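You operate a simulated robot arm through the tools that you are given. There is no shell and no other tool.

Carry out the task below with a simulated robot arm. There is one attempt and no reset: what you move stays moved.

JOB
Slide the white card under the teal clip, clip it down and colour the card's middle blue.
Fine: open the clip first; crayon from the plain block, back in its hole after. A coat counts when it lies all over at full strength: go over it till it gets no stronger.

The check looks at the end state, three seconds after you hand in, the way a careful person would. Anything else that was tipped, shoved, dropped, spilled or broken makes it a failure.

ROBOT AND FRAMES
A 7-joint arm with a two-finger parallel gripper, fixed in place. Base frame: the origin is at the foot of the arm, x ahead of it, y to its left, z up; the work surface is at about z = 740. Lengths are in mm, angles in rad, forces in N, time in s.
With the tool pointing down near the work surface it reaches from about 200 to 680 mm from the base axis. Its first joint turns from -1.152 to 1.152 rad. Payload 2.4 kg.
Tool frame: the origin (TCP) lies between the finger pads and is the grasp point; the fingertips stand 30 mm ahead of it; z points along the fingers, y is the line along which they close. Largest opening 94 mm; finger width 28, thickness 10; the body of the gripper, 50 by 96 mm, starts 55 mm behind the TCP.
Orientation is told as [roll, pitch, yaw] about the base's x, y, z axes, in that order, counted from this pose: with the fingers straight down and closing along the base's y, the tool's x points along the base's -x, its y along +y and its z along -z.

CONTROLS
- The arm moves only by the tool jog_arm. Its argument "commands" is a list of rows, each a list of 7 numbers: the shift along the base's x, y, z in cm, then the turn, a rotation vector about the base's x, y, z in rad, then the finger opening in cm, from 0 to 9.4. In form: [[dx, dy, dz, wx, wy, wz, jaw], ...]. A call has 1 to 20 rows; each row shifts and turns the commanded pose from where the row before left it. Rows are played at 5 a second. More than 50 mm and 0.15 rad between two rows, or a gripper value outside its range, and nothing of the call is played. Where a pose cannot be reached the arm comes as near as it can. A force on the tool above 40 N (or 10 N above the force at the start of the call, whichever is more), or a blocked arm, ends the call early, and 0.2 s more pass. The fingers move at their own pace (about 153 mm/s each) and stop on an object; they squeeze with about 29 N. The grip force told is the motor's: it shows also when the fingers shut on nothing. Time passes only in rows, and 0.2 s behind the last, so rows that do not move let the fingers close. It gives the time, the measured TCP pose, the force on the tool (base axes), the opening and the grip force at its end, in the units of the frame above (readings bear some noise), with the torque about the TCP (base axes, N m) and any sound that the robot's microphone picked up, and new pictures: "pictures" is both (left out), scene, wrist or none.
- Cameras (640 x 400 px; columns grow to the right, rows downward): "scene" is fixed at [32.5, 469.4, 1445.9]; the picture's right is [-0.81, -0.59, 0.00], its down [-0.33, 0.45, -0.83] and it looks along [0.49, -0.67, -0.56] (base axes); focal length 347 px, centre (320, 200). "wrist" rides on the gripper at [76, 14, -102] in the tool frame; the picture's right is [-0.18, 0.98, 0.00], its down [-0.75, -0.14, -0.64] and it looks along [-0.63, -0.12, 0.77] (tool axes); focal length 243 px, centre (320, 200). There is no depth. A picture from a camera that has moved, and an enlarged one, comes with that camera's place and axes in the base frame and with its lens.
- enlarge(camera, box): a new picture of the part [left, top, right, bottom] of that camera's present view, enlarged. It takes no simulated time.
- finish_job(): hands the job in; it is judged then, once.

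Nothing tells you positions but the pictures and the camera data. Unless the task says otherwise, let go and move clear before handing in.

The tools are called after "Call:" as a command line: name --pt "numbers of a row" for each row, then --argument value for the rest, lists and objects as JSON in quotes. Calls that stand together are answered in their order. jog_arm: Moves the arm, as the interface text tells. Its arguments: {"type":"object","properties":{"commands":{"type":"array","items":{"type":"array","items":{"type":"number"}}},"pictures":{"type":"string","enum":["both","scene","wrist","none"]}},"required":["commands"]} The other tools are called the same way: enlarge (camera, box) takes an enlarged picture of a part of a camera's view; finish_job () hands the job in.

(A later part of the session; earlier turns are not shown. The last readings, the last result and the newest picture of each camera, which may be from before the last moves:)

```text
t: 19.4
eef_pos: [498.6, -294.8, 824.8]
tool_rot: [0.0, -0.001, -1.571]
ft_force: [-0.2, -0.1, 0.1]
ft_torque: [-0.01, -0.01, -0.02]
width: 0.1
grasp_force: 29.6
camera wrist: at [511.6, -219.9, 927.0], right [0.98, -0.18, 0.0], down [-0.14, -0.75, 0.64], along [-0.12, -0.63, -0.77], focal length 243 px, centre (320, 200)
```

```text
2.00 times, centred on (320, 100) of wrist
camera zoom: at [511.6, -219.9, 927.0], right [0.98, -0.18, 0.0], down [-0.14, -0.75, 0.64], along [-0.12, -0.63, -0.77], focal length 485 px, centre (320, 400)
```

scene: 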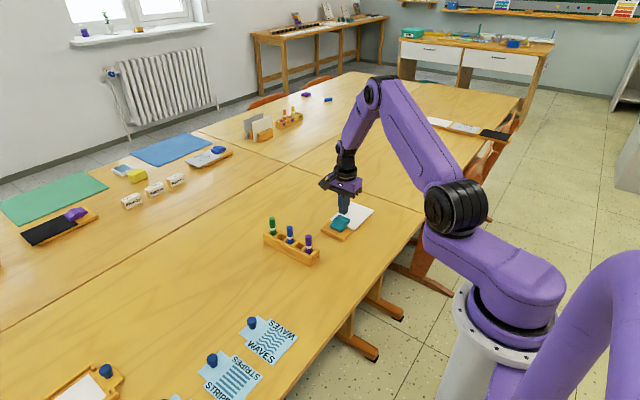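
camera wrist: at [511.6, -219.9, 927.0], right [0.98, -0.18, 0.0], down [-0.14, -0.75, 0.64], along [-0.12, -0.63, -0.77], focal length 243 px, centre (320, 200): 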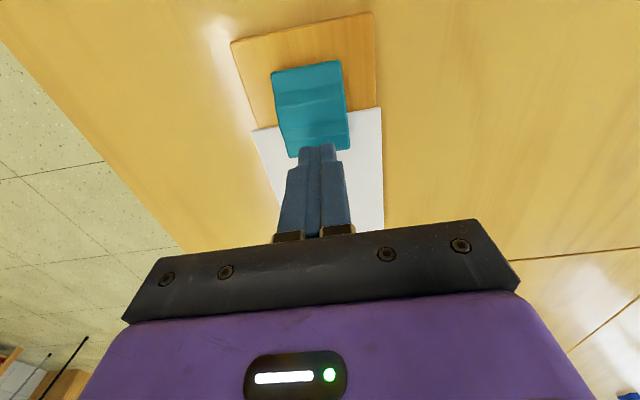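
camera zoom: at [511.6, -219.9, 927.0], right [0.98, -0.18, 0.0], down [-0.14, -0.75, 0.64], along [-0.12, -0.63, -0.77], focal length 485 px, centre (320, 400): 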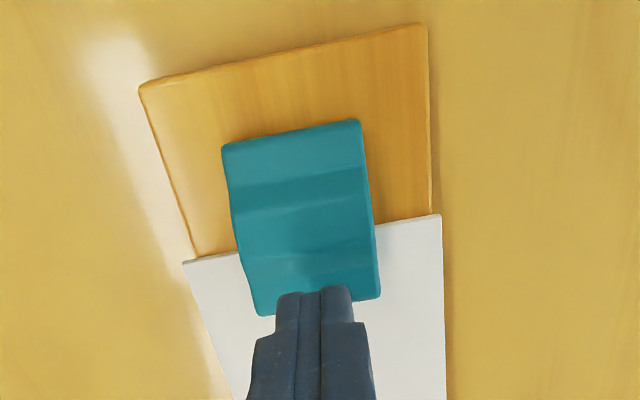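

The fingertips are about a centimetre above the raised mouth. I press down in small steps.

Call:
jog_arm --pt "0 0 -0.4 0 0 0 0" --pt "0 0 -0.4 0 0 0 0" --pt "0 0 -0.3 0 0 0 0" --pt "0 0 -0.2 0 0 0 0" --pt "0 0 -0.2 0 0 0 0" --pt "0 0 -0.2 0 0 0 0" --pt "0 0 -0.2 0 0 0 0" --pt "0 0 -0.2 0 0 0 0" --pt "0 0 -0.2 0 0 0 0" --pt "0 0 0 0 0 0 0"

Call:
enlarge --camera "scene" --box '[310, 180, 410, 242]'

```text
t: 21.6
eef_pos: [496.7, -295.0, 801.9]
tool_rot: [-0.001, -0.001, -1.569]
ft_force: [-3.9, 1.5, 9.7]
ft_torque: [0.2, 0.09, 0.01]
width: 0.0
grasp_force: 29.0
camera wrist: at [511.3, -220.9, 904.6], right [0.98, -0.18, 0.0], down [-0.14, -0.75, 0.64], along [-0.12, -0.63, -0.77], focal length 243 px, centre (320, 200)
```

scene: 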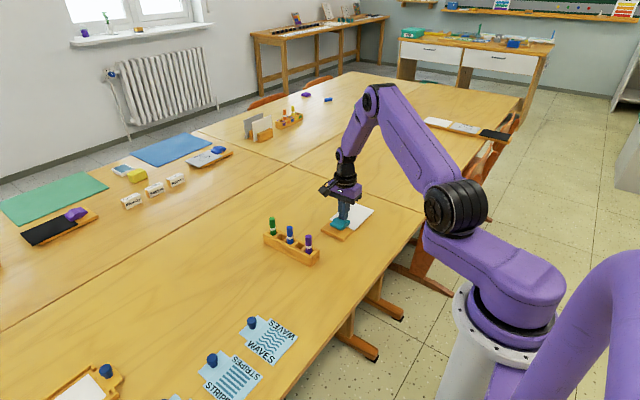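
wrist: 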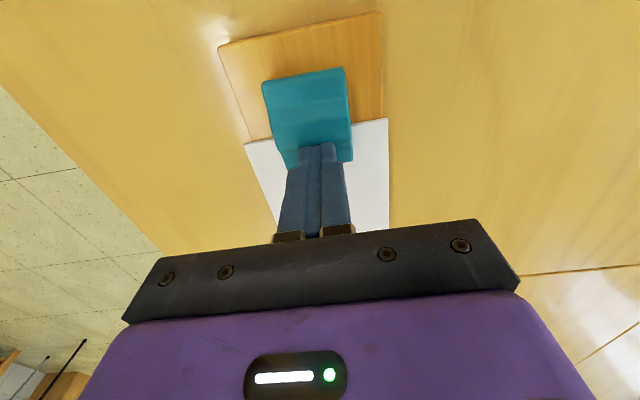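

```text
6.40 times, centred on (360, 211) of scene
camera zoom: at [32.3, 469.5, 1445.9], right [-0.81, -0.59, 0.0], down [-0.33, 0.45, -0.83], along [0.49, -0.67, -0.56], focal length 2220 px, centre (64, 130)
```

zoom: 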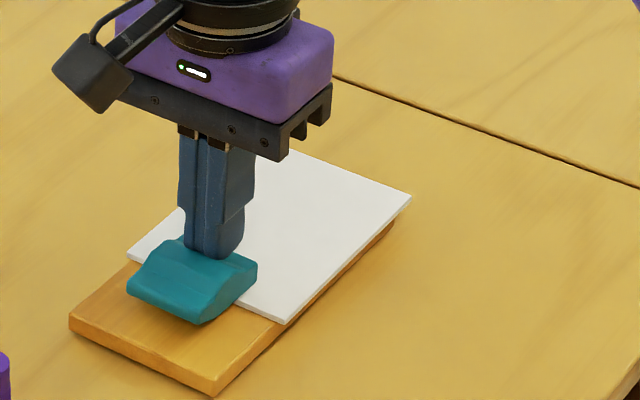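

The clip is rocking back, tail rising. I press a little further to make sure it is fully shut, then rise.

Call:
jog_arm --pt "0 0 -0.15 0 0 0 0" --pt "0 0 -0.15 0 0 0 0" --pt "0 0 -0.15 0 0 0 0" --pt "0 0 -0.15 0 0 0 0" --pt "0 0 -0.15 0 0 0 0" --pt "0 0 -0.15 0 0 0 0" --pt "0 0 0 0 0 0 0" --pictures "none"

Call:
enlarge --camera "scene" --box '[320, 200, 370, 240]'

```text
t: 22.3
eef_pos: [496.5, -297.4, 803.0]
tool_rot: [0.002, 0.001, -1.57]
ft_force: [-4.9, 3.5, 11.3]
ft_torque: [0.28, 0.14, 0.07]
width: 0.1
grasp_force: 29.0
stopped in row 3: the force on the tool passed its limit at 44 N (the readings are from after the stop); the commanded pose is now the measured one
```

```text
10.00 times, centred on (345, 220) of scene
camera zoom: at [32.2, 469.6, 1445.9], right [-0.81, -0.59, 0.0], down [-0.33, 0.45, -0.83], along [0.49, -0.67, -0.56], focal length 3468 px, centre (70, 0)
```

zoom: 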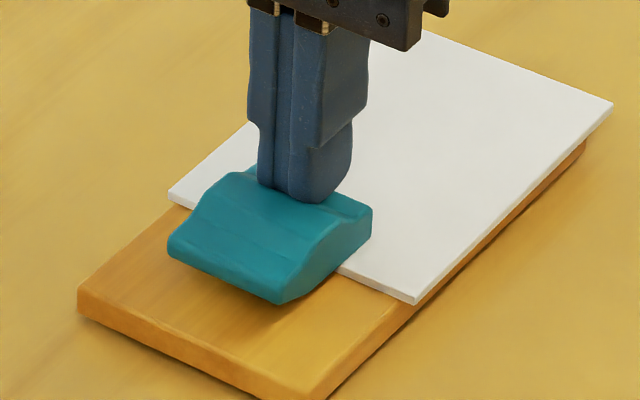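

The clip is down on the card. I rise, turn back to yaw 0 and go above the blue crayon (≈(560, -108)) with the fingers open.

Call:
jog_arm --pt "0 0 2 0 0 0 0" --pt "0 0 4 0 0 0 0" --pt "0 0 4.5 0 0 0 0" --pt "0.58 1.72 0 0 0 0.1428 2" --pt "0.58 1.72 0 0 0 0.1428 4" --pt "0.58 1.72 0 0 0 0.1428 5" --pt "0.58 1.72 0 0 0 0.1428 5" --pt "0.58 1.72 0 0 0 0.1428 5" --pt "0.58 1.72 0 0 0 0.1428 5" --pt "0.58 1.72 0 0 0 0.1428 5" --pt "0.58 1.72 0 0 0 0.1428 5" --pt "0.58 1.72 0 0 0 0.1428 5" --pt "0.58 1.72 0 0 0 0.1428 5" --pt "0.58 1.72 0 0 0 0.1428 5" --pt "0 0 0 0 0 0 5"

Call:
enlarge --camera "scene" --box '[310, 180, 410, 242]'

Call:
enlarge --camera "wrist" --box '[200, 60, 440, 210]'

Call:
enlarge --camera "scene" --box '[240, 190, 340, 270]'

```text
t: 25.5
eef_pos: [561.3, -108.5, 906.9]
tool_rot: [0.001, -0.001, 0.005]
ft_force: [0.2, -0.7, -0.4]
ft_torque: [-0.03, 0.02, -0.01]
width: 50.1
grasp_force: 0.1
camera wrist: at [485.6, -94.8, 1008.9], right [0.18, 0.98, 0.0], down [0.75, -0.14, 0.64], along [0.63, -0.11, -0.77], focal length 243 px, centre (320, 200)
```

scene: 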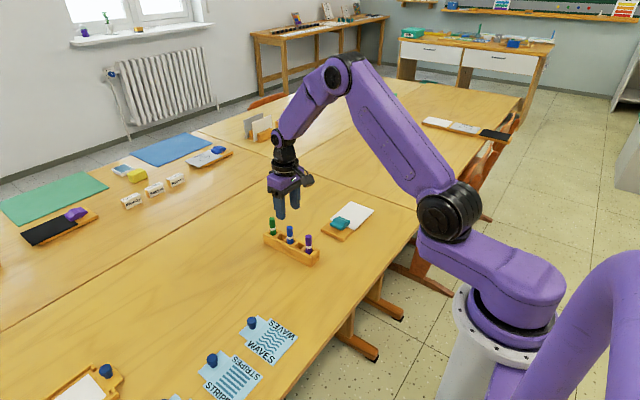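
wrist: 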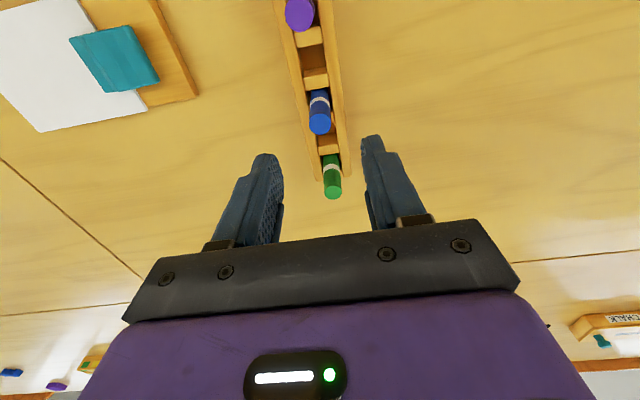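

```text
6.40 times, centred on (360, 211) of scene
camera zoom: at [32.5, 469.4, 1445.9], right [-0.81, -0.59, 0.0], down [-0.33, 0.45, -0.83], along [0.49, -0.67, -0.56], focal length 2220 px, centre (64, 130)
```

zoom: 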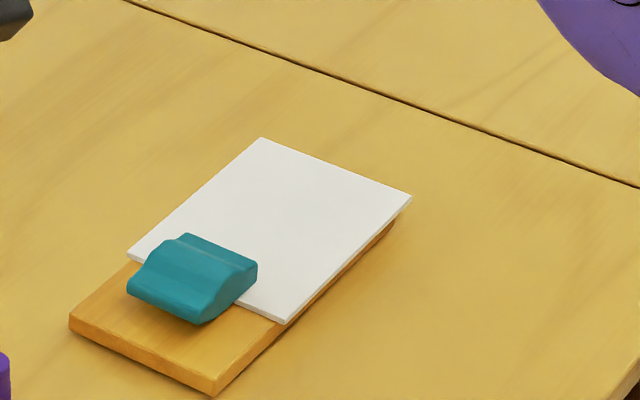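

```text
2.67 times, centred on (320, 135) of wrist
camera zoom: at [485.6, -94.8, 1008.9], right [0.18, 0.98, 0.0], down [0.75, -0.14, 0.64], along [0.63, -0.11, -0.77], focal length 647 px, centre (320, 373)
```

zoom: 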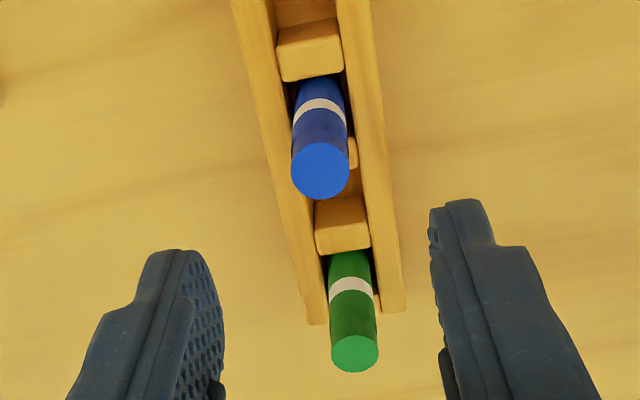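

```text
5.00 times, centred on (290, 230) of scene
camera zoom: at [32.5, 469.4, 1445.9], right [-0.81, -0.59, 0.0], down [-0.33, 0.45, -0.83], along [0.49, -0.67, -0.56], focal length 1734 px, centre (470, 50)
```

zoom: 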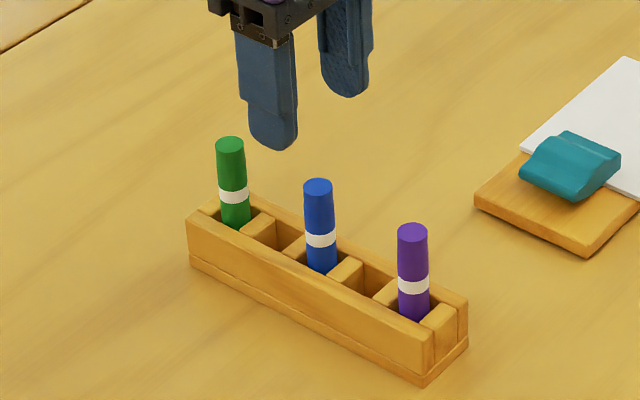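

The blue crayon stands at about (560, -108), top at z≈828, and the clip looks properly shut. I descend around it and grip.

Call:
jog_arm --pt "0 0 -4 0 0 0 5" --pt "0 0 -4 0 0 0 5" --pt "0 0 -1.6 0 0 0 5" --pt "0 0 0 0 0 0 5"

Call:
enlarge --camera "wrist" --box '[200, 60, 440, 210]'

Call:
enlarge --camera "scene" --box '[240, 190, 340, 270]'

```text
t: 26.5
eef_pos: [560.3, -107.2, 809.5]
tool_rot: [0.003, -0.002, 0.001]
ft_force: [0.1, 0.6, 0.0]
ft_torque: [-0.02, -0.02, 0.06]
width: 50.2
grasp_force: 0.0
camera wrist: at [484.3, -94.1, 911.2], right [0.18, 0.98, 0.0], down [0.75, -0.14, 0.64], along [0.63, -0.12, -0.77], focal length 243 px, centre (320, 200)
```

scene: 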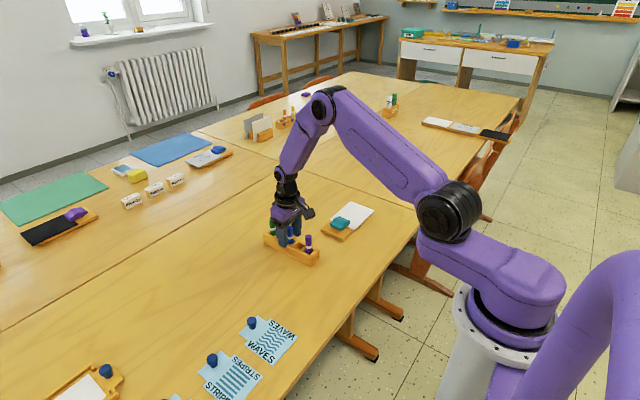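
wrist: 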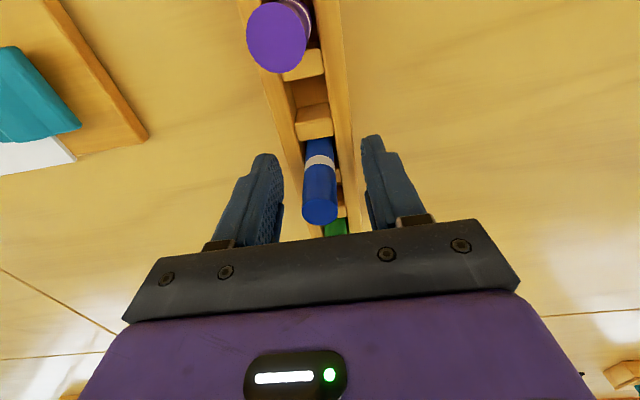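

```text
2.67 times, centred on (320, 135) of wrist
camera zoom: at [484.3, -94.1, 911.2], right [0.18, 0.98, 0.0], down [0.75, -0.14, 0.64], along [0.63, -0.12, -0.77], focal length 647 px, centre (320, 373)
```

zoom: 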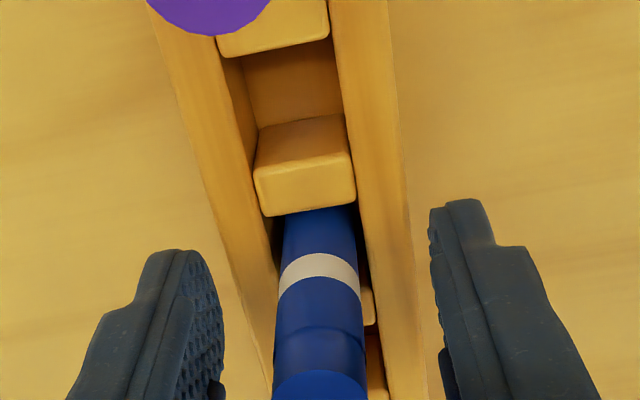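

```text
5.00 times, centred on (290, 230) of scene
camera zoom: at [32.5, 469.4, 1445.9], right [-0.81, -0.59, 0.0], down [-0.33, 0.45, -0.83], along [0.49, -0.67, -0.56], focal length 1734 px, centre (470, 50)
```

zoom: 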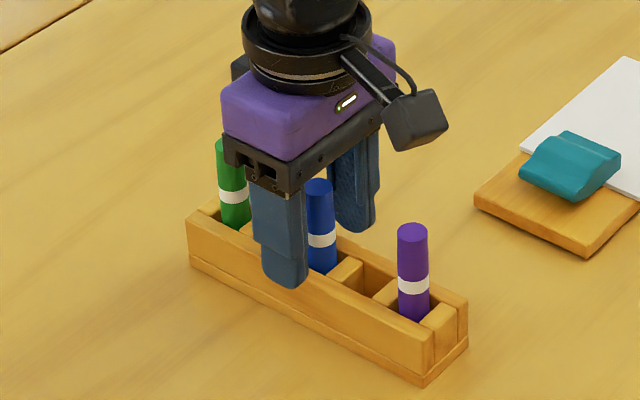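

Everything is lined up with the crayon between the pads, tips just above the block. I close the fingers.

Call:
jog_arm --pt "0 0 0 0 0 0 2.5" --pt "0 0 0 0 0 0 0" --pt "0 0 0 0 0 0 0" --pt "0 0 0 0 0 0 0" --pictures "none"

Call:
jog_arm --pt "0 0 0.5 0 0 0 0" --pt "0 0 1.5 0 0 0 0" --pt "0 0 4 0 0 0 0" --pt "0 0 4 0 0 0 0" --pt "0 0 0 0 0 0 0"

Call:
enlarge --camera "scene" --box '[240, 170, 340, 270]'

Call:
enlarge --camera "wrist" --box '[200, 60, 440, 240]'

```text
t: 27.5
eef_pos: [559.7, -107.7, 809.3]
tool_rot: [0.003, -0.001, 0.001]
ft_force: [0.0, -0.6, 2.5]
ft_torque: [-0.16, -0.02, 0.0]
width: 15.2
grasp_force: 28.9
```

```text
t: 28.7
eef_pos: [563.7, -106.5, 909.0]
tool_rot: [0.002, -0.001, 0.001]
ft_force: [0.2, -1.1, 0.1]
ft_torque: [-0.02, 0.03, 0.03]
width: 14.9
grasp_force: 29.3
camera wrist: at [486.6, -92.1, 1010.8], right [0.18, 0.98, 0.0], down [0.75, -0.14, 0.64], along [0.63, -0.12, -0.77], focal length 243 px, centre (320, 200)
```

scene: 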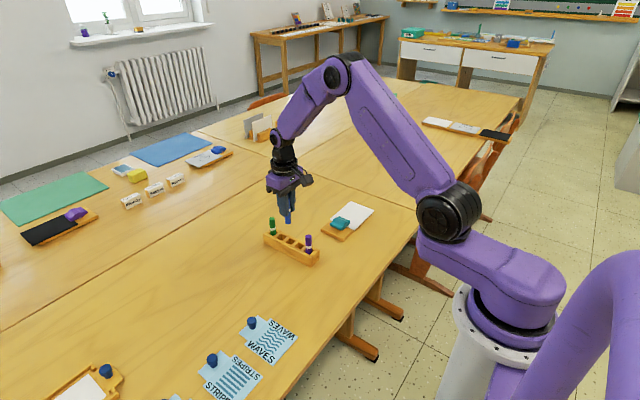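
wrist: 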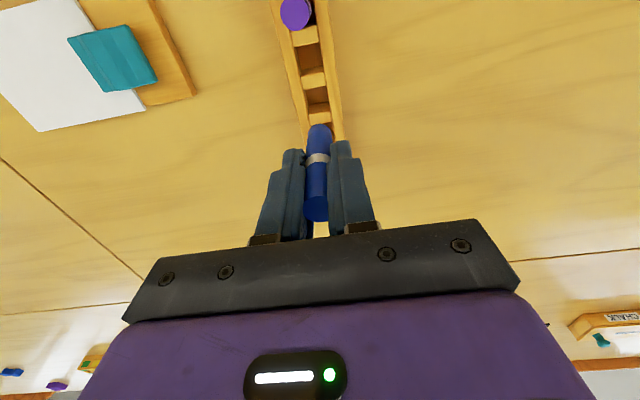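

```text
4.00 times, centred on (290, 220) of scene
camera zoom: at [32.5, 469.4, 1445.9], right [-0.81, -0.59, 0.0], down [-0.33, 0.45, -0.83], along [0.49, -0.67, -0.56], focal length 1387 px, centre (440, 120)
```

zoom: 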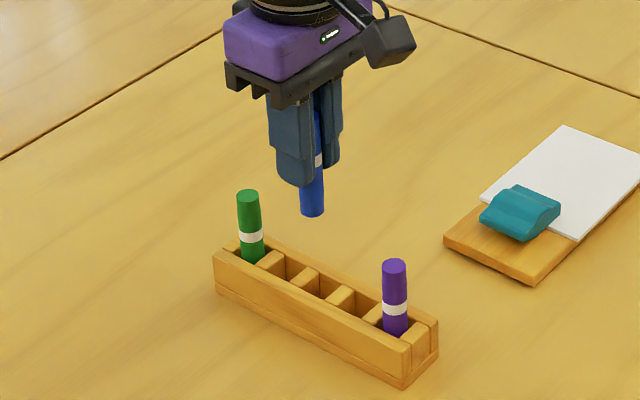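

```text
2.22 times, centred on (320, 150) of wrist
camera zoom: at [486.6, -92.1, 1010.8], right [0.18, 0.98, 0.0], down [0.75, -0.14, 0.64], along [0.63, -0.12, -0.77], focal length 539 px, centre (320, 311)
```

zoom: 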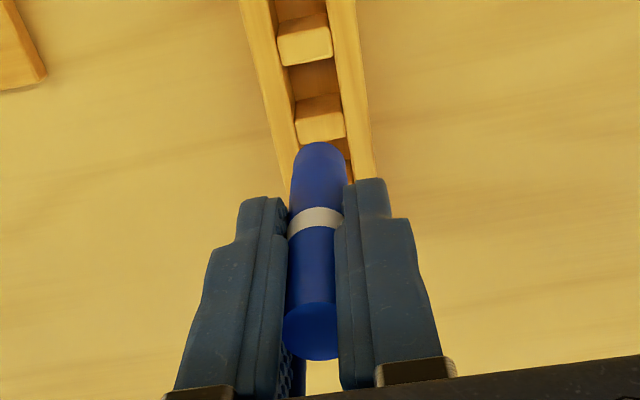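

The blue crayon is held, its tip about 66 mm below the TCP. I carry it over the card and look for any outline before drawing.

Call:
jog_arm --pt "-1.15 -4.1 0 0 0 0 0" --pt "-1.15 -4.1 0 0 0 0 0" --pt "-1.15 -4.1 0 0 0 0 0" --pt "-1.15 -4.1 0 0 0 0 0" --pt "-1.15 -4.1 0 0 0 0 0" --pt "-1.15 -4.1 0 0 0 0 0" --pt "0 0 0 0 0 0 0"

Call:
enlarge --camera "wrist" --box '[180, 20, 440, 200]'

Call:
enlarge --camera "scene" --box '[310, 180, 410, 242]'

```text
t: 30.3
eef_pos: [490.5, -353.8, 909.5]
tool_rot: [0.004, -0.003, 0.001]
ft_force: [-0.8, -0.4, -1.0]
ft_torque: [-0.01, -0.01, 0.01]
width: 15.3
grasp_force: 28.7
camera wrist: at [415.0, -340.7, 1012.2], right [0.18, 0.98, 0.0], down [0.75, -0.14, 0.64], along [0.63, -0.11, -0.77], focal length 243 px, centre (320, 200)
```

scene: 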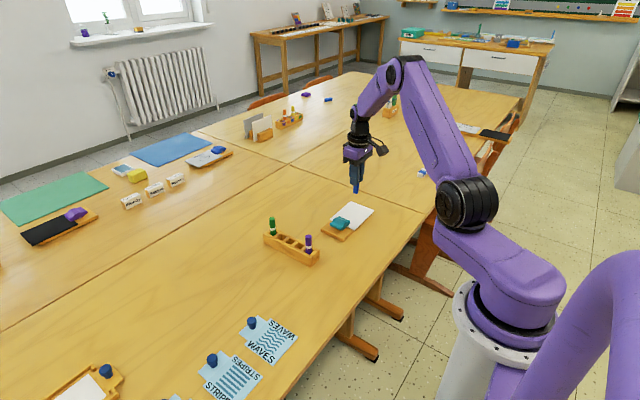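
wrist: 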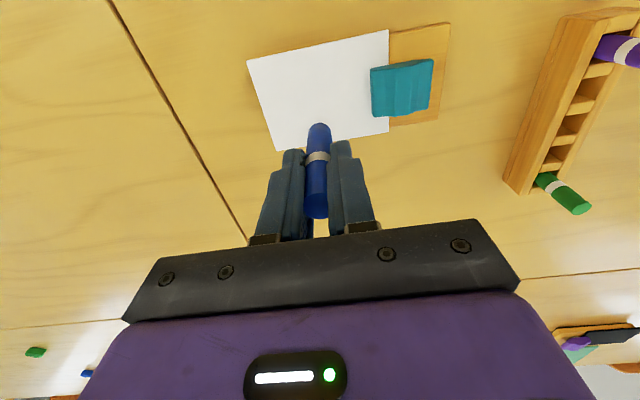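

```text
2.22 times, centred on (310, 110) of wrist
camera zoom: at [415.0, -340.7, 1012.2], right [0.18, 0.98, 0.0], down [0.75, -0.14, 0.64], along [0.63, -0.11, -0.77], focal length 539 px, centre (342, 400)
```

zoom: 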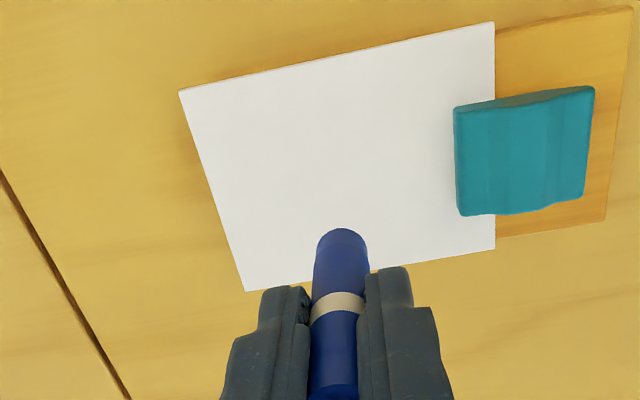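

```text
6.40 times, centred on (360, 211) of scene
camera zoom: at [32.5, 469.4, 1445.9], right [-0.81, -0.59, 0.0], down [-0.33, 0.45, -0.83], along [0.49, -0.67, -0.56], focal length 2220 px, centre (64, 130)
```

zoom: 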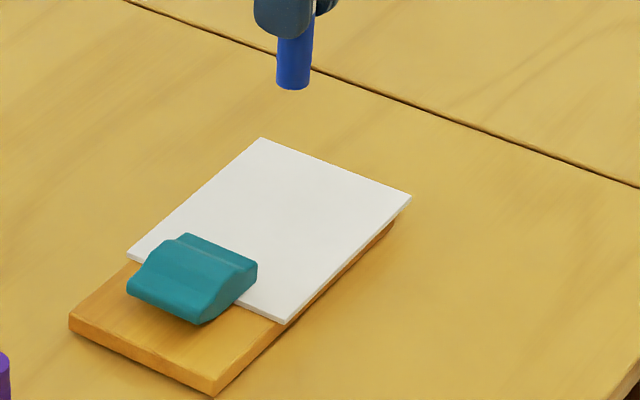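

The card is blank, spanning x 447–543 and y -416…-286, so its middle is (495, -351). I lower the crayon over it, stopping a little above the card.

Call:
jog_arm --pt "0.2 0.2 -4 0 0 0 0" --pt "0.2 0.1 -3 0 0 0 0" --pt "0 0 -1 0 0 0 0" --pt "0 0 0 0 0 0 0"

Call:
enlarge --camera "scene" --box '[310, 180, 410, 242]'

Call:
enlarge --camera "wrist" --box '[180, 50, 440, 230]'

```text
t: 31.3
eef_pos: [498.0, -348.7, 831.3]
tool_rot: [0.003, -0.002, 0.0]
ft_force: [0.1, -0.4, -0.2]
ft_torque: [0.03, 0.0, 0.04]
width: 15.3
grasp_force: 28.9
camera wrist: at [421.5, -336.2, 933.5], right [0.18, 0.98, 0.0], down [0.75, -0.14, 0.64], along [0.63, -0.12, -0.77], focal length 243 px, centre (320, 200)
```

scene: 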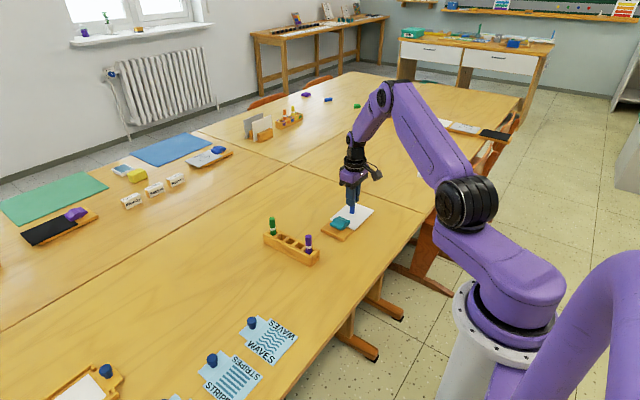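
wrist: 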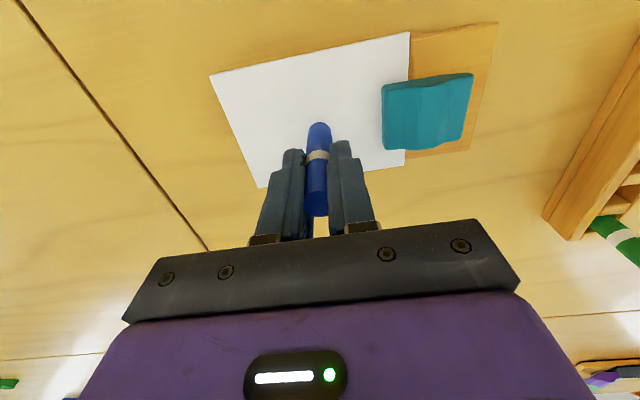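

```text
6.40 times, centred on (360, 211) of scene
camera zoom: at [32.5, 469.4, 1445.9], right [-0.81, -0.59, 0.0], down [-0.33, 0.45, -0.83], along [0.49, -0.67, -0.56], focal length 2220 px, centre (64, 130)
```

zoom: 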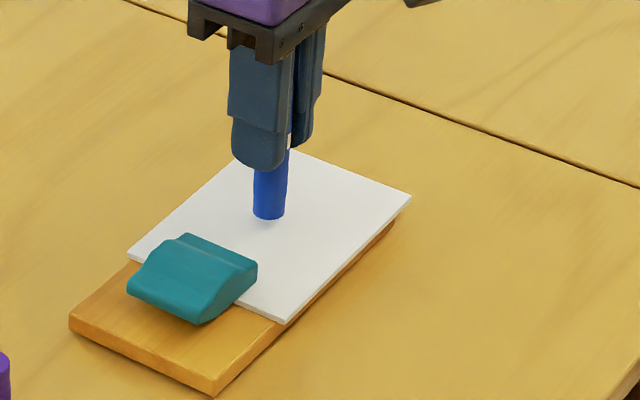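

```text
2.22 times, centred on (310, 140) of wrist
camera zoom: at [421.5, -336.2, 933.5], right [0.18, 0.98, 0.0], down [0.75, -0.14, 0.64], along [0.63, -0.12, -0.77], focal length 539 px, centre (342, 333)
```

zoom: 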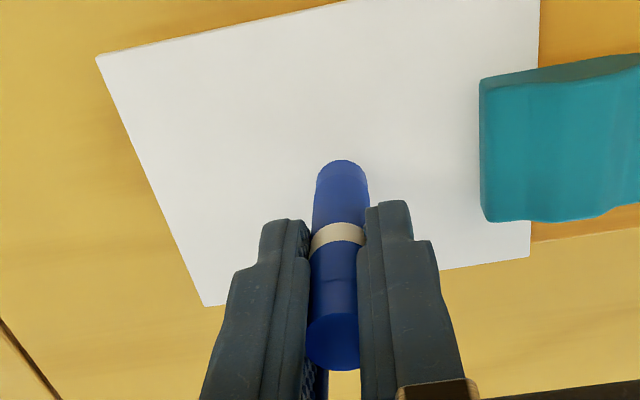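

The crayon tip hovers about 10 mm above the card's middle. I go down finely, watching the force.

Call:
jog_arm --pt "0 0 -0.4 0 0 0 0" --pt "0 0 -0.3 0 0 0 0" --pt "0 0 0 0 0 0 0" --pictures "none"

Call:
jog_arm --pt "0 0 -0.1 0 0 0 0" --pt "0 0 -0.1 0 0 0 0" --pt "0 0 0 0 0 0 0" --pictures "none"

Call:
jog_arm --pt "0 0 -0.1 0 0 0 0" --pt "0 0 0 0 0 0 0" --pictures "none"

```text
t: 32.1
eef_pos: [496.4, -350.6, 824.6]
tool_rot: [0.004, -0.002, 0.0]
ft_force: [0.1, -0.1, 1.3]
ft_torque: [0.08, -0.03, 0.0]
width: 15.0
grasp_force: 29.1
```

```text
t: 32.9
eef_pos: [496.2, -351.3, 824.4]
tool_rot: [0.001, -0.004, 0.002]
ft_force: [1.3, 5.5, 14.8]
ft_torque: [0.47, -0.07, 0.01]
width: 15.2
grasp_force: 28.8
```

```text
t: 33.5
eef_pos: [497.5, -352.2, 822.6]
tool_rot: [0.001, -0.004, 0.0]
ft_force: [0.5, 3.8, 26.0]
ft_torque: [0.54, -0.07, 0.0]
width: 15.4
grasp_force: 28.6
```

The crayon touches the card; stiffness is roughly 10 N/mm, so I ease up ~2 mm to a light press and draw a trial stroke along x inside the middle.

Call:
jog_arm --pt "0 0 -0.0 0 0 0 0" --pt "0 0 0.18 0 0 0 0" --pt "0.5 0 0 0 0 0 0" --pt "0.5 0 0 0 0 0 0" --pt "0.5 0 0 0 0 0 0" --pt "0 0 0 0 0 0 0"

Call:
enlarge --camera "wrist" --box '[180, 50, 440, 230]'

Call:
enlarge --camera "scene" --box '[310, 180, 410, 242]'

```text
t: 34.9
eef_pos: [510.7, -350.0, 822.6]
tool_rot: [0.004, 0.0, 0.001]
ft_force: [-0.5, -0.3, 0.1]
ft_torque: [0.0, 0.0, 0.02]
width: 15.0
grasp_force: 29.0
camera wrist: at [434.9, -337.1, 924.6], right [0.18, 0.98, 0.0], down [0.75, -0.14, 0.64], along [0.63, -0.11, -0.77], focal length 243 px, centre (320, 200)
```

scene: 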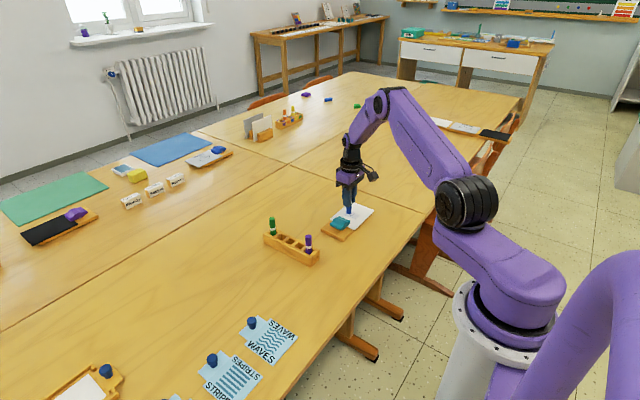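
wrist: 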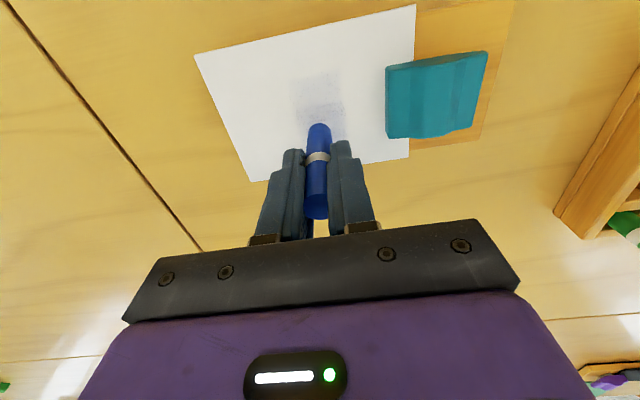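

```text
2.22 times, centred on (310, 140) of wrist
camera zoom: at [434.9, -337.1, 924.6], right [0.18, 0.98, 0.0], down [0.75, -0.14, 0.64], along [0.63, -0.11, -0.77], focal length 539 px, centre (342, 333)
```

zoom: 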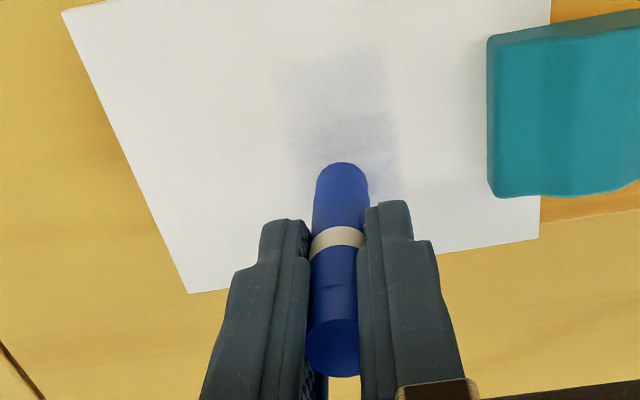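

```text
6.40 times, centred on (360, 211) of scene
camera zoom: at [32.5, 469.4, 1445.9], right [-0.81, -0.59, 0.0], down [-0.33, 0.45, -0.83], along [0.49, -0.67, -0.56], focal length 2220 px, centre (64, 130)
```

zoom: 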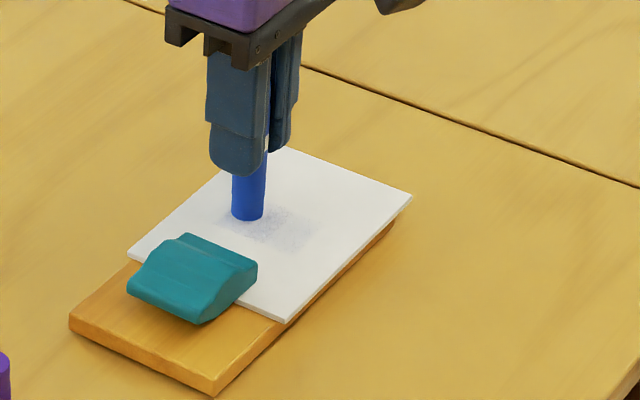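

The stroke leaves a faint wide mark. I lift and view it to learn the footprint and strength.

Call:
jog_arm --pt "0 0 1.5 0 0 0 0" --pt "3 0 4 0 0 0 0" --pt "4 0 0 0 0 0 0" --pt "0 0 0 0 0 0 0"

Call:
enlarge --camera "wrist" --box '[180, 0, 440, 180]'

Call:
enlarge --camera "scene" --box '[325, 195, 375, 230]'

```text
t: 35.9
eef_pos: [581.0, -352.5, 879.9]
tool_rot: [0.004, 0.002, 0.0]
ft_force: [0.1, 0.6, -0.6]
ft_torque: [-0.01, 0.01, -0.02]
width: 15.2
grasp_force: 28.6
camera wrist: at [504.7, -339.4, 980.6], right [0.18, 0.98, 0.0], down [0.75, -0.14, 0.64], along [0.63, -0.12, -0.77], focal length 243 px, centre (320, 200)
```

scene: 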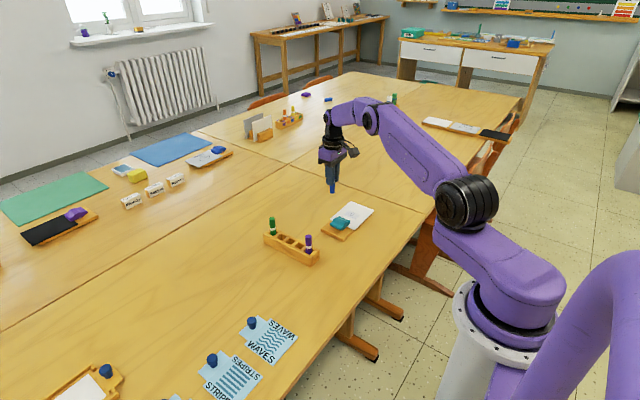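
wrist: 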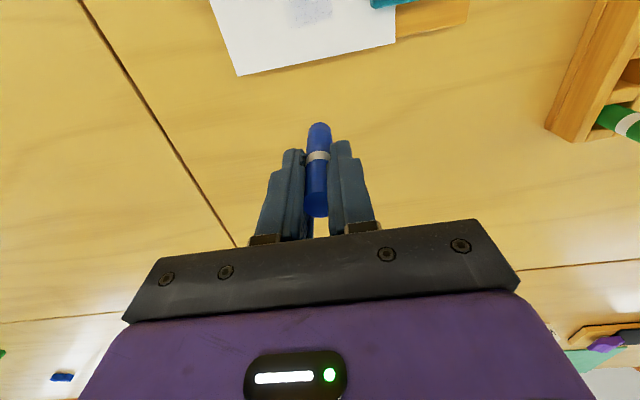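

```text
2.22 times, centred on (310, 90) of wrist
camera zoom: at [504.7, -339.4, 980.6], right [0.18, 0.98, 0.0], down [0.75, -0.14, 0.64], along [0.63, -0.12, -0.77], focal length 539 px, centre (342, 444)
```

zoom: 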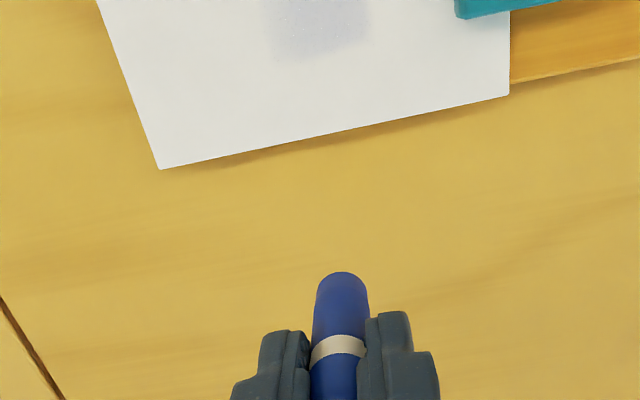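

```text
11.43 times, centred on (350, 212) of scene
camera zoom: at [32.5, 469.4, 1445.9], right [-0.81, -0.59, 0.0], down [-0.33, 0.45, -0.83], along [0.49, -0.67, -0.56], focal length 3964 px, centre (-23, 57)
```

zoom: 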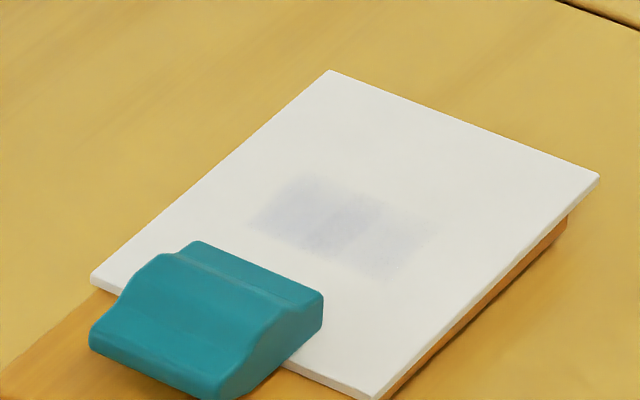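

The footprint is about 30 mm wide and the coat is still faint, centred near the card's middle. I return with moderate pressure and raster the middle area line by line.

Call:
jog_arm --pt "-4.6 -0.9 0 0 0 0 0" --pt "-4.6 -1.0 0 0 0 0 0" --pt "0 0 -4 0 0 0 0" --pt "0 0 -1.2 0 0 0 0" --pt "0 0 -0.3 0 0 0 0" --pt "0 0 -0.05 0 0 0 0" --pt "0 0 0 0 0 0 0" --pictures "none"

Call:
jog_arm --pt "0 0.5 -0.03 0 0 0 0" --pt "0 0.5 0 0 0 0 0" --pictures "none"

```text
t: 37.5
eef_pos: [489.8, -369.5, 823.9]
tool_rot: [0.0, -0.005, 0.003]
ft_force: [-2.3, 5.1, 25.7]
ft_torque: [0.44, 0.11, 0.04]
width: 15.3
grasp_force: 29.0
```

```text
t: 38.1
eef_pos: [489.4, -361.6, 823.2]
tool_rot: [-0.002, -0.005, -0.001]
ft_force: [-2.3, -11.0, 21.6]
ft_torque: [-0.74, 0.12, 0.01]
width: 15.1
grasp_force: 28.9
```

The press is about 22 N, heavier than needed, so I ease up 1 mm and continue the line in +y.

Call:
jog_arm --pt "0 0.4 0.1 0 0 0 0" --pt "0 0.4 0 0 0 0 0" --pictures "wrist"

Call:
enlarge --camera "wrist" --box '[180, 20, 440, 200]'

Call:
enlarge --camera "scene" --box '[325, 195, 375, 230]'

```text
t: 38.7
eef_pos: [490.4, -352.7, 822.9]
tool_rot: [-0.001, -0.005, 0.002]
ft_force: [1.3, -10.5, 22.2]
ft_torque: [-0.66, -0.02, 0.02]
width: 15.4
grasp_force: 28.7
camera wrist: at [413.7, -338.2, 924.7], right [0.18, 0.98, 0.0], down [0.75, -0.14, 0.65], along [0.64, -0.12, -0.76], focal length 243 px, centre (320, 200)
```

wrist: 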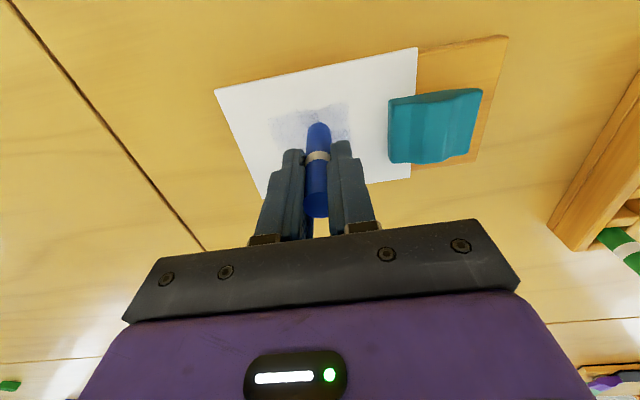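

```text
2.22 times, centred on (310, 110) of wrist
camera zoom: at [413.7, -338.2, 924.7], right [0.18, 0.98, 0.0], down [0.75, -0.14, 0.65], along [0.64, -0.12, -0.76], focal length 539 px, centre (342, 400)
```

zoom: 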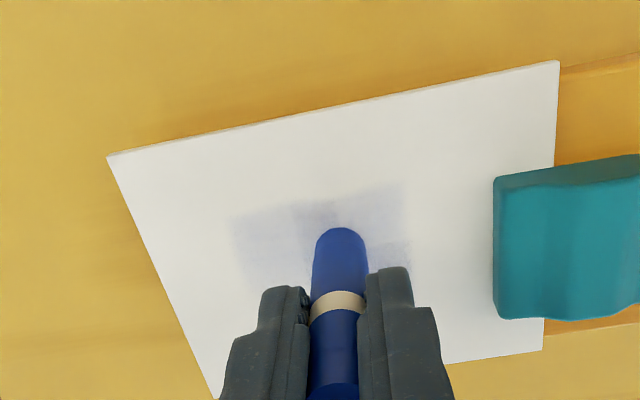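

```text
11.43 times, centred on (350, 212) of scene
camera zoom: at [32.2, 469.4, 1445.9], right [-0.81, -0.59, 0.0], down [-0.33, 0.45, -0.83], along [0.49, -0.67, -0.56], focal length 3964 px, centre (-23, 57)
```

zoom: 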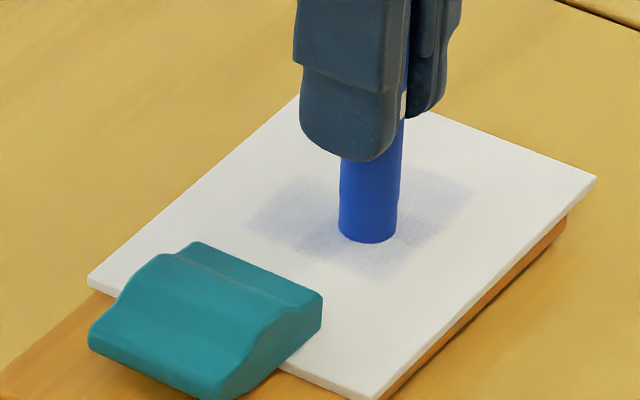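

The paint builds up slowly with a footprint half-width of ~15 mm and the card stays put under the clip. I ease the pressure slightly more and continue the snake raster over the middle.

Call:
jog_arm --pt "0 0.5 0.05 0 0 0 0" --pt "0 0.5 0 0 0 0 0" --pt "0 0.5 0 0 0 0 0" --pt "0 0.5 0 0 0 0 0" --pt "0.5 0 0 0 0 0 0" --pt "0.4 0 0 0 0 0 0" --pt "0 -0.5 0 0 0 0 0" --pt "0 -0.5 0 0 0 0 0" --pt "0 -0.5 0 0 0 0 0" --pt "0 -0.5 0 0 0 0 0" --pt "0 -0.5 0 0 0 0 0" --pt "0 -0.5 0 0 0 0 0" --pt "0 -0.5 0 0 0 0 0" --pt "0 -0.3 0 0 0 0 0" --pictures "none"

Call:
jog_arm --pt "0.5 0 0 0 0 0 0" --pt "0.5 0 0 0 0 0 0" --pt "0 0.5 0 0 0 0 0" --pt "0 0.5 0 0 0 0 0" --pt "0 0.5 0 0 0 0 0" --pt "0 0.5 0 0 0 0 0" --pt "0 0.5 0 0 0 0 0" --pt "0 0.5 0 0 0 0 0" --pt "0 0.5 0 0 0 0 0" --pt "0 0.3 0 0 0 0 0" --pt "0 0 0 0 0 0 0" --pictures "wrist"

Call:
enlarge --camera "wrist" --box '[180, 20, 440, 200]'

Call:
enlarge --camera "scene" --box '[325, 195, 375, 230]'

```text
t: 41.7
eef_pos: [497.5, -370.2, 822.9]
tool_rot: [0.004, 0.0, 0.0]
ft_force: [0.7, 0.1, -0.5]
ft_torque: [-0.01, 0.01, -0.02]
width: 14.9
grasp_force: 29.2
```

```text
t: 44.1
eef_pos: [508.1, -330.7, 823.2]
tool_rot: [0.003, -0.003, 0.002]
ft_force: [0.6, -2.6, 7.9]
ft_torque: [-0.15, -0.08, 0.0]
width: 15.6
grasp_force: 29.0
camera wrist: at [431.7, -317.3, 924.9], right [0.18, 0.98, 0.0], down [0.75, -0.14, 0.64], along [0.63, -0.12, -0.77], focal length 243 px, centre (320, 200)
```

wrist: 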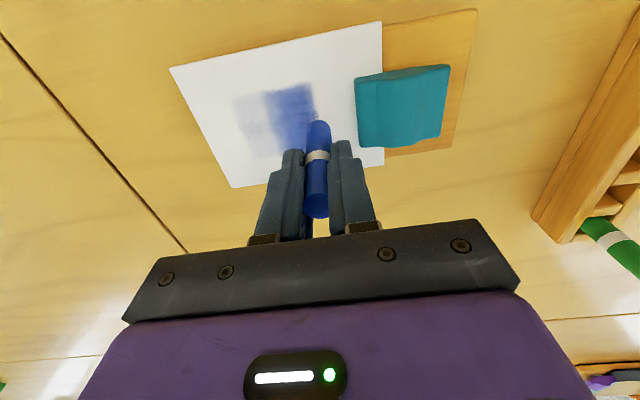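

```text
2.22 times, centred on (310, 110) of wrist
camera zoom: at [431.7, -317.3, 924.9], right [0.18, 0.98, 0.0], down [0.75, -0.14, 0.64], along [0.63, -0.12, -0.77], focal length 539 px, centre (342, 400)
```

zoom: 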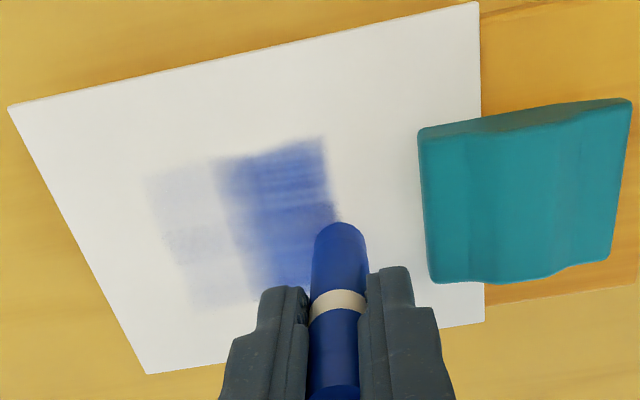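

```text
11.43 times, centred on (350, 212) of scene
camera zoom: at [32.4, 469.4, 1445.9], right [-0.81, -0.59, 0.0], down [-0.33, 0.45, -0.83], along [0.49, -0.67, -0.56], focal length 3964 px, centre (-23, 57)
```

zoom: 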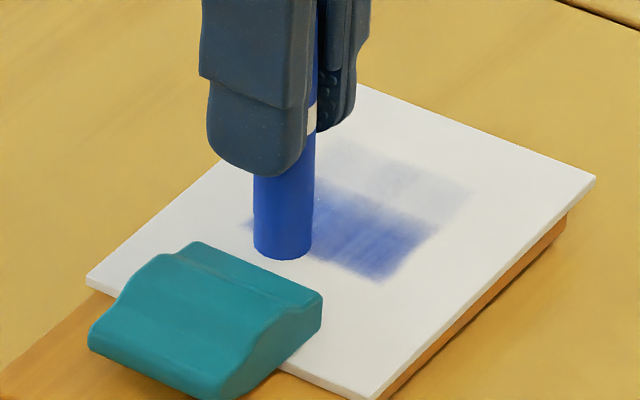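

The paint builds strongly where there's real pressure; toward y=-370 contact was lost. I lift to see the painted shape before continuing.

Call:
jog_arm --pt "0 0 1.5 0 0 0 0" --pt "3 0 4 0 0 0 0" --pt "0 0 4 0 0 0 0" --pt "0 0 0 0 0 0 0" --pictures "wrist"

Call:
enlarge --camera "wrist" --box '[180, 0, 440, 180]'

Call:
enlarge --camera "scene" --box '[325, 195, 375, 230]'

```text
t: 45.1
eef_pos: [535.1, -333.0, 918.9]
tool_rot: [0.003, -0.001, 0.0]
ft_force: [0.1, -0.5, -0.1]
ft_torque: [-0.02, 0.01, 0.0]
width: 15.7
grasp_force: 29.3
camera wrist: at [458.3, -321.0, 1019.7], right [0.18, 0.98, 0.0], down [0.75, -0.14, 0.64], along [0.63, -0.12, -0.77], focal length 243 px, centre (320, 200)
```

wrist: 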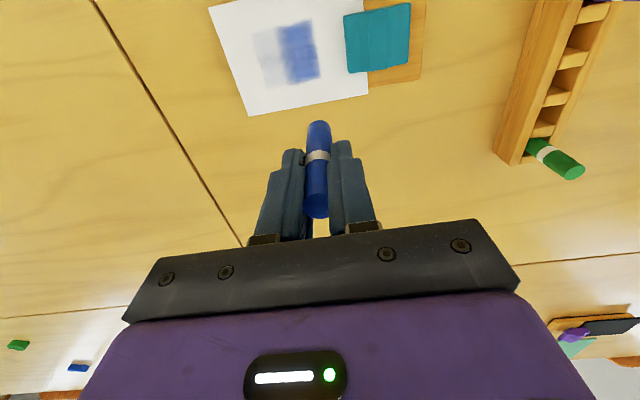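

```text
2.22 times, centred on (310, 90) of wrist
camera zoom: at [458.3, -321.0, 1019.7], right [0.18, 0.98, 0.0], down [0.75, -0.14, 0.64], along [0.63, -0.12, -0.77], focal length 539 px, centre (342, 444)
```

zoom: 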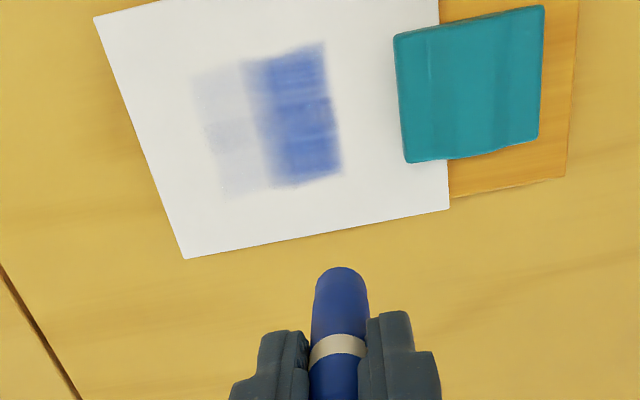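

```text
11.43 times, centred on (350, 212) of scene
camera zoom: at [32.5, 469.4, 1445.9], right [-0.81, -0.59, 0.0], down [-0.33, 0.45, -0.83], along [0.49, -0.67, -0.56], focal length 3964 px, centre (-23, 57)
```

zoom: 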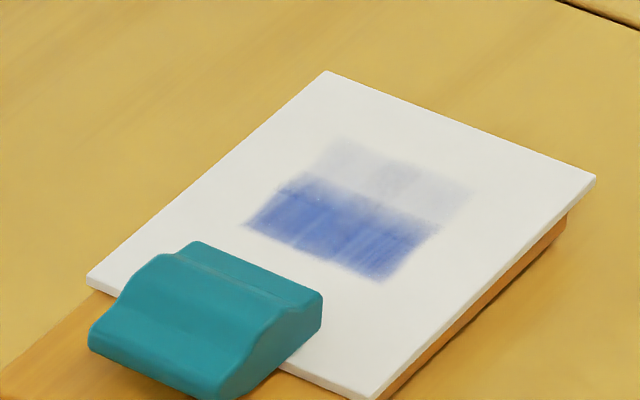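

The blue stays within a rectangle x≈471–520, y≈-387…-331 with sharp edges, evidently the card's middle area; only its left half is still faint. I raster the whole area with slightly deeper z toward -y.

Call:
jog_arm --pt "-2.3 -0.4 -4 0 0 0 0" --pt "0 0 -4 0 0 0 0" --pt "0 0 -1.2 0 0 0 0" --pt "0 0 -0.3 0 0 0 0" --pt "0 0 -0.03 0 0 0 0" --pictures "none"

Call:
jog_arm --pt "0 -0.51 -0.008 0 0 0 0" --pt "0 -0.51 -0.008 0 0 0 0" --pt "0 -0.51 -0.008 0 0 0 0" --pt "0 -0.51 -0.008 0 0 0 0" --pt "0 -0.51 -0.008 0 0 0 0" --pictures "none"

Call:
jog_arm --pt "0 -0.51 -0.008 0 0 0 0" --pt "0 -0.51 -0.008 0 0 0 0" --pt "0 -0.51 -0.008 0 0 0 0" --pt "0 -0.51 -0.008 0 0 0 0" --pictures "none"

```text
t: 46.3
eef_pos: [513.9, -336.2, 824.2]
tool_rot: [0.001, -0.003, -0.001]
ft_force: [-3.0, 0.4, 6.8]
ft_torque: [0.04, 0.14, 0.0]
width: 15.6
grasp_force: 28.9
```

```text
t: 47.5
eef_pos: [515.8, -360.2, 823.7]
tool_rot: [0.005, -0.002, 0.002]
ft_force: [1.4, 5.5, 13.2]
ft_torque: [0.4, -0.09, 0.02]
width: 15.5
grasp_force: 28.6
```

```text
t: 48.5
eef_pos: [515.3, -380.5, 822.0]
tool_rot: [0.002, -0.003, 0.001]
ft_force: [1.5, 9.8, 19.9]
ft_torque: [0.57, -0.12, 0.01]
width: 15.6
grasp_force: 28.6
```

Contact is held all along the line, though a bit strong at the end. I step in x and continue with gentler slope.

Call:
jog_arm --pt "-0.6 0 0.05 0 0 0 0" --pt "0 0.51 0.003 0 0 0 0" --pt "0 0.51 0.003 0 0 0 0" --pt "0 0.51 0.003 0 0 0 0" --pt "0 0.51 0.003 0 0 0 0" --pt "0 0.51 0.003 0 0 0 0" --pt "0 0.51 0.003 0 0 0 0" --pt "0 0.51 0.003 0 0 0 0" --pt "0 0.51 0.003 0 0 0 0" --pt "0 0.51 0.003 0 0 0 0" --pictures "none"

Call:
jog_arm --pt "-0.6 0 0 0 0 0 0" --pt "0 -0.51 -0.003 0 0 0 0" --pt "0 -0.51 -0.003 0 0 0 0" --pt "0 -0.51 -0.003 0 0 0 0" --pt "0 -0.51 -0.003 0 0 0 0" --pt "0 -0.51 -0.003 0 0 0 0" --pt "0 -0.51 -0.003 0 0 0 0" --pt "0 -0.51 -0.003 0 0 0 0" --pt "0 -0.51 -0.003 0 0 0 0" --pt "0 -0.51 -0.003 0 0 0 0" --pictures "none"

```text
t: 50.7
eef_pos: [508.7, -336.8, 822.3]
tool_rot: [0.001, -0.003, 0.0]
ft_force: [-0.9, -8.5, 18.5]
ft_torque: [-0.66, -0.05, -0.01]
width: 15.7
grasp_force: 29.1
```

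```text
t: 52.9
eef_pos: [504.2, -381.7, 822.8]
tool_rot: [0.003, -0.001, -0.001]
ft_force: [-0.2, 2.0, 4.4]
ft_torque: [0.07, -0.01, -0.01]
width: 15.8
grasp_force: 29.4
```

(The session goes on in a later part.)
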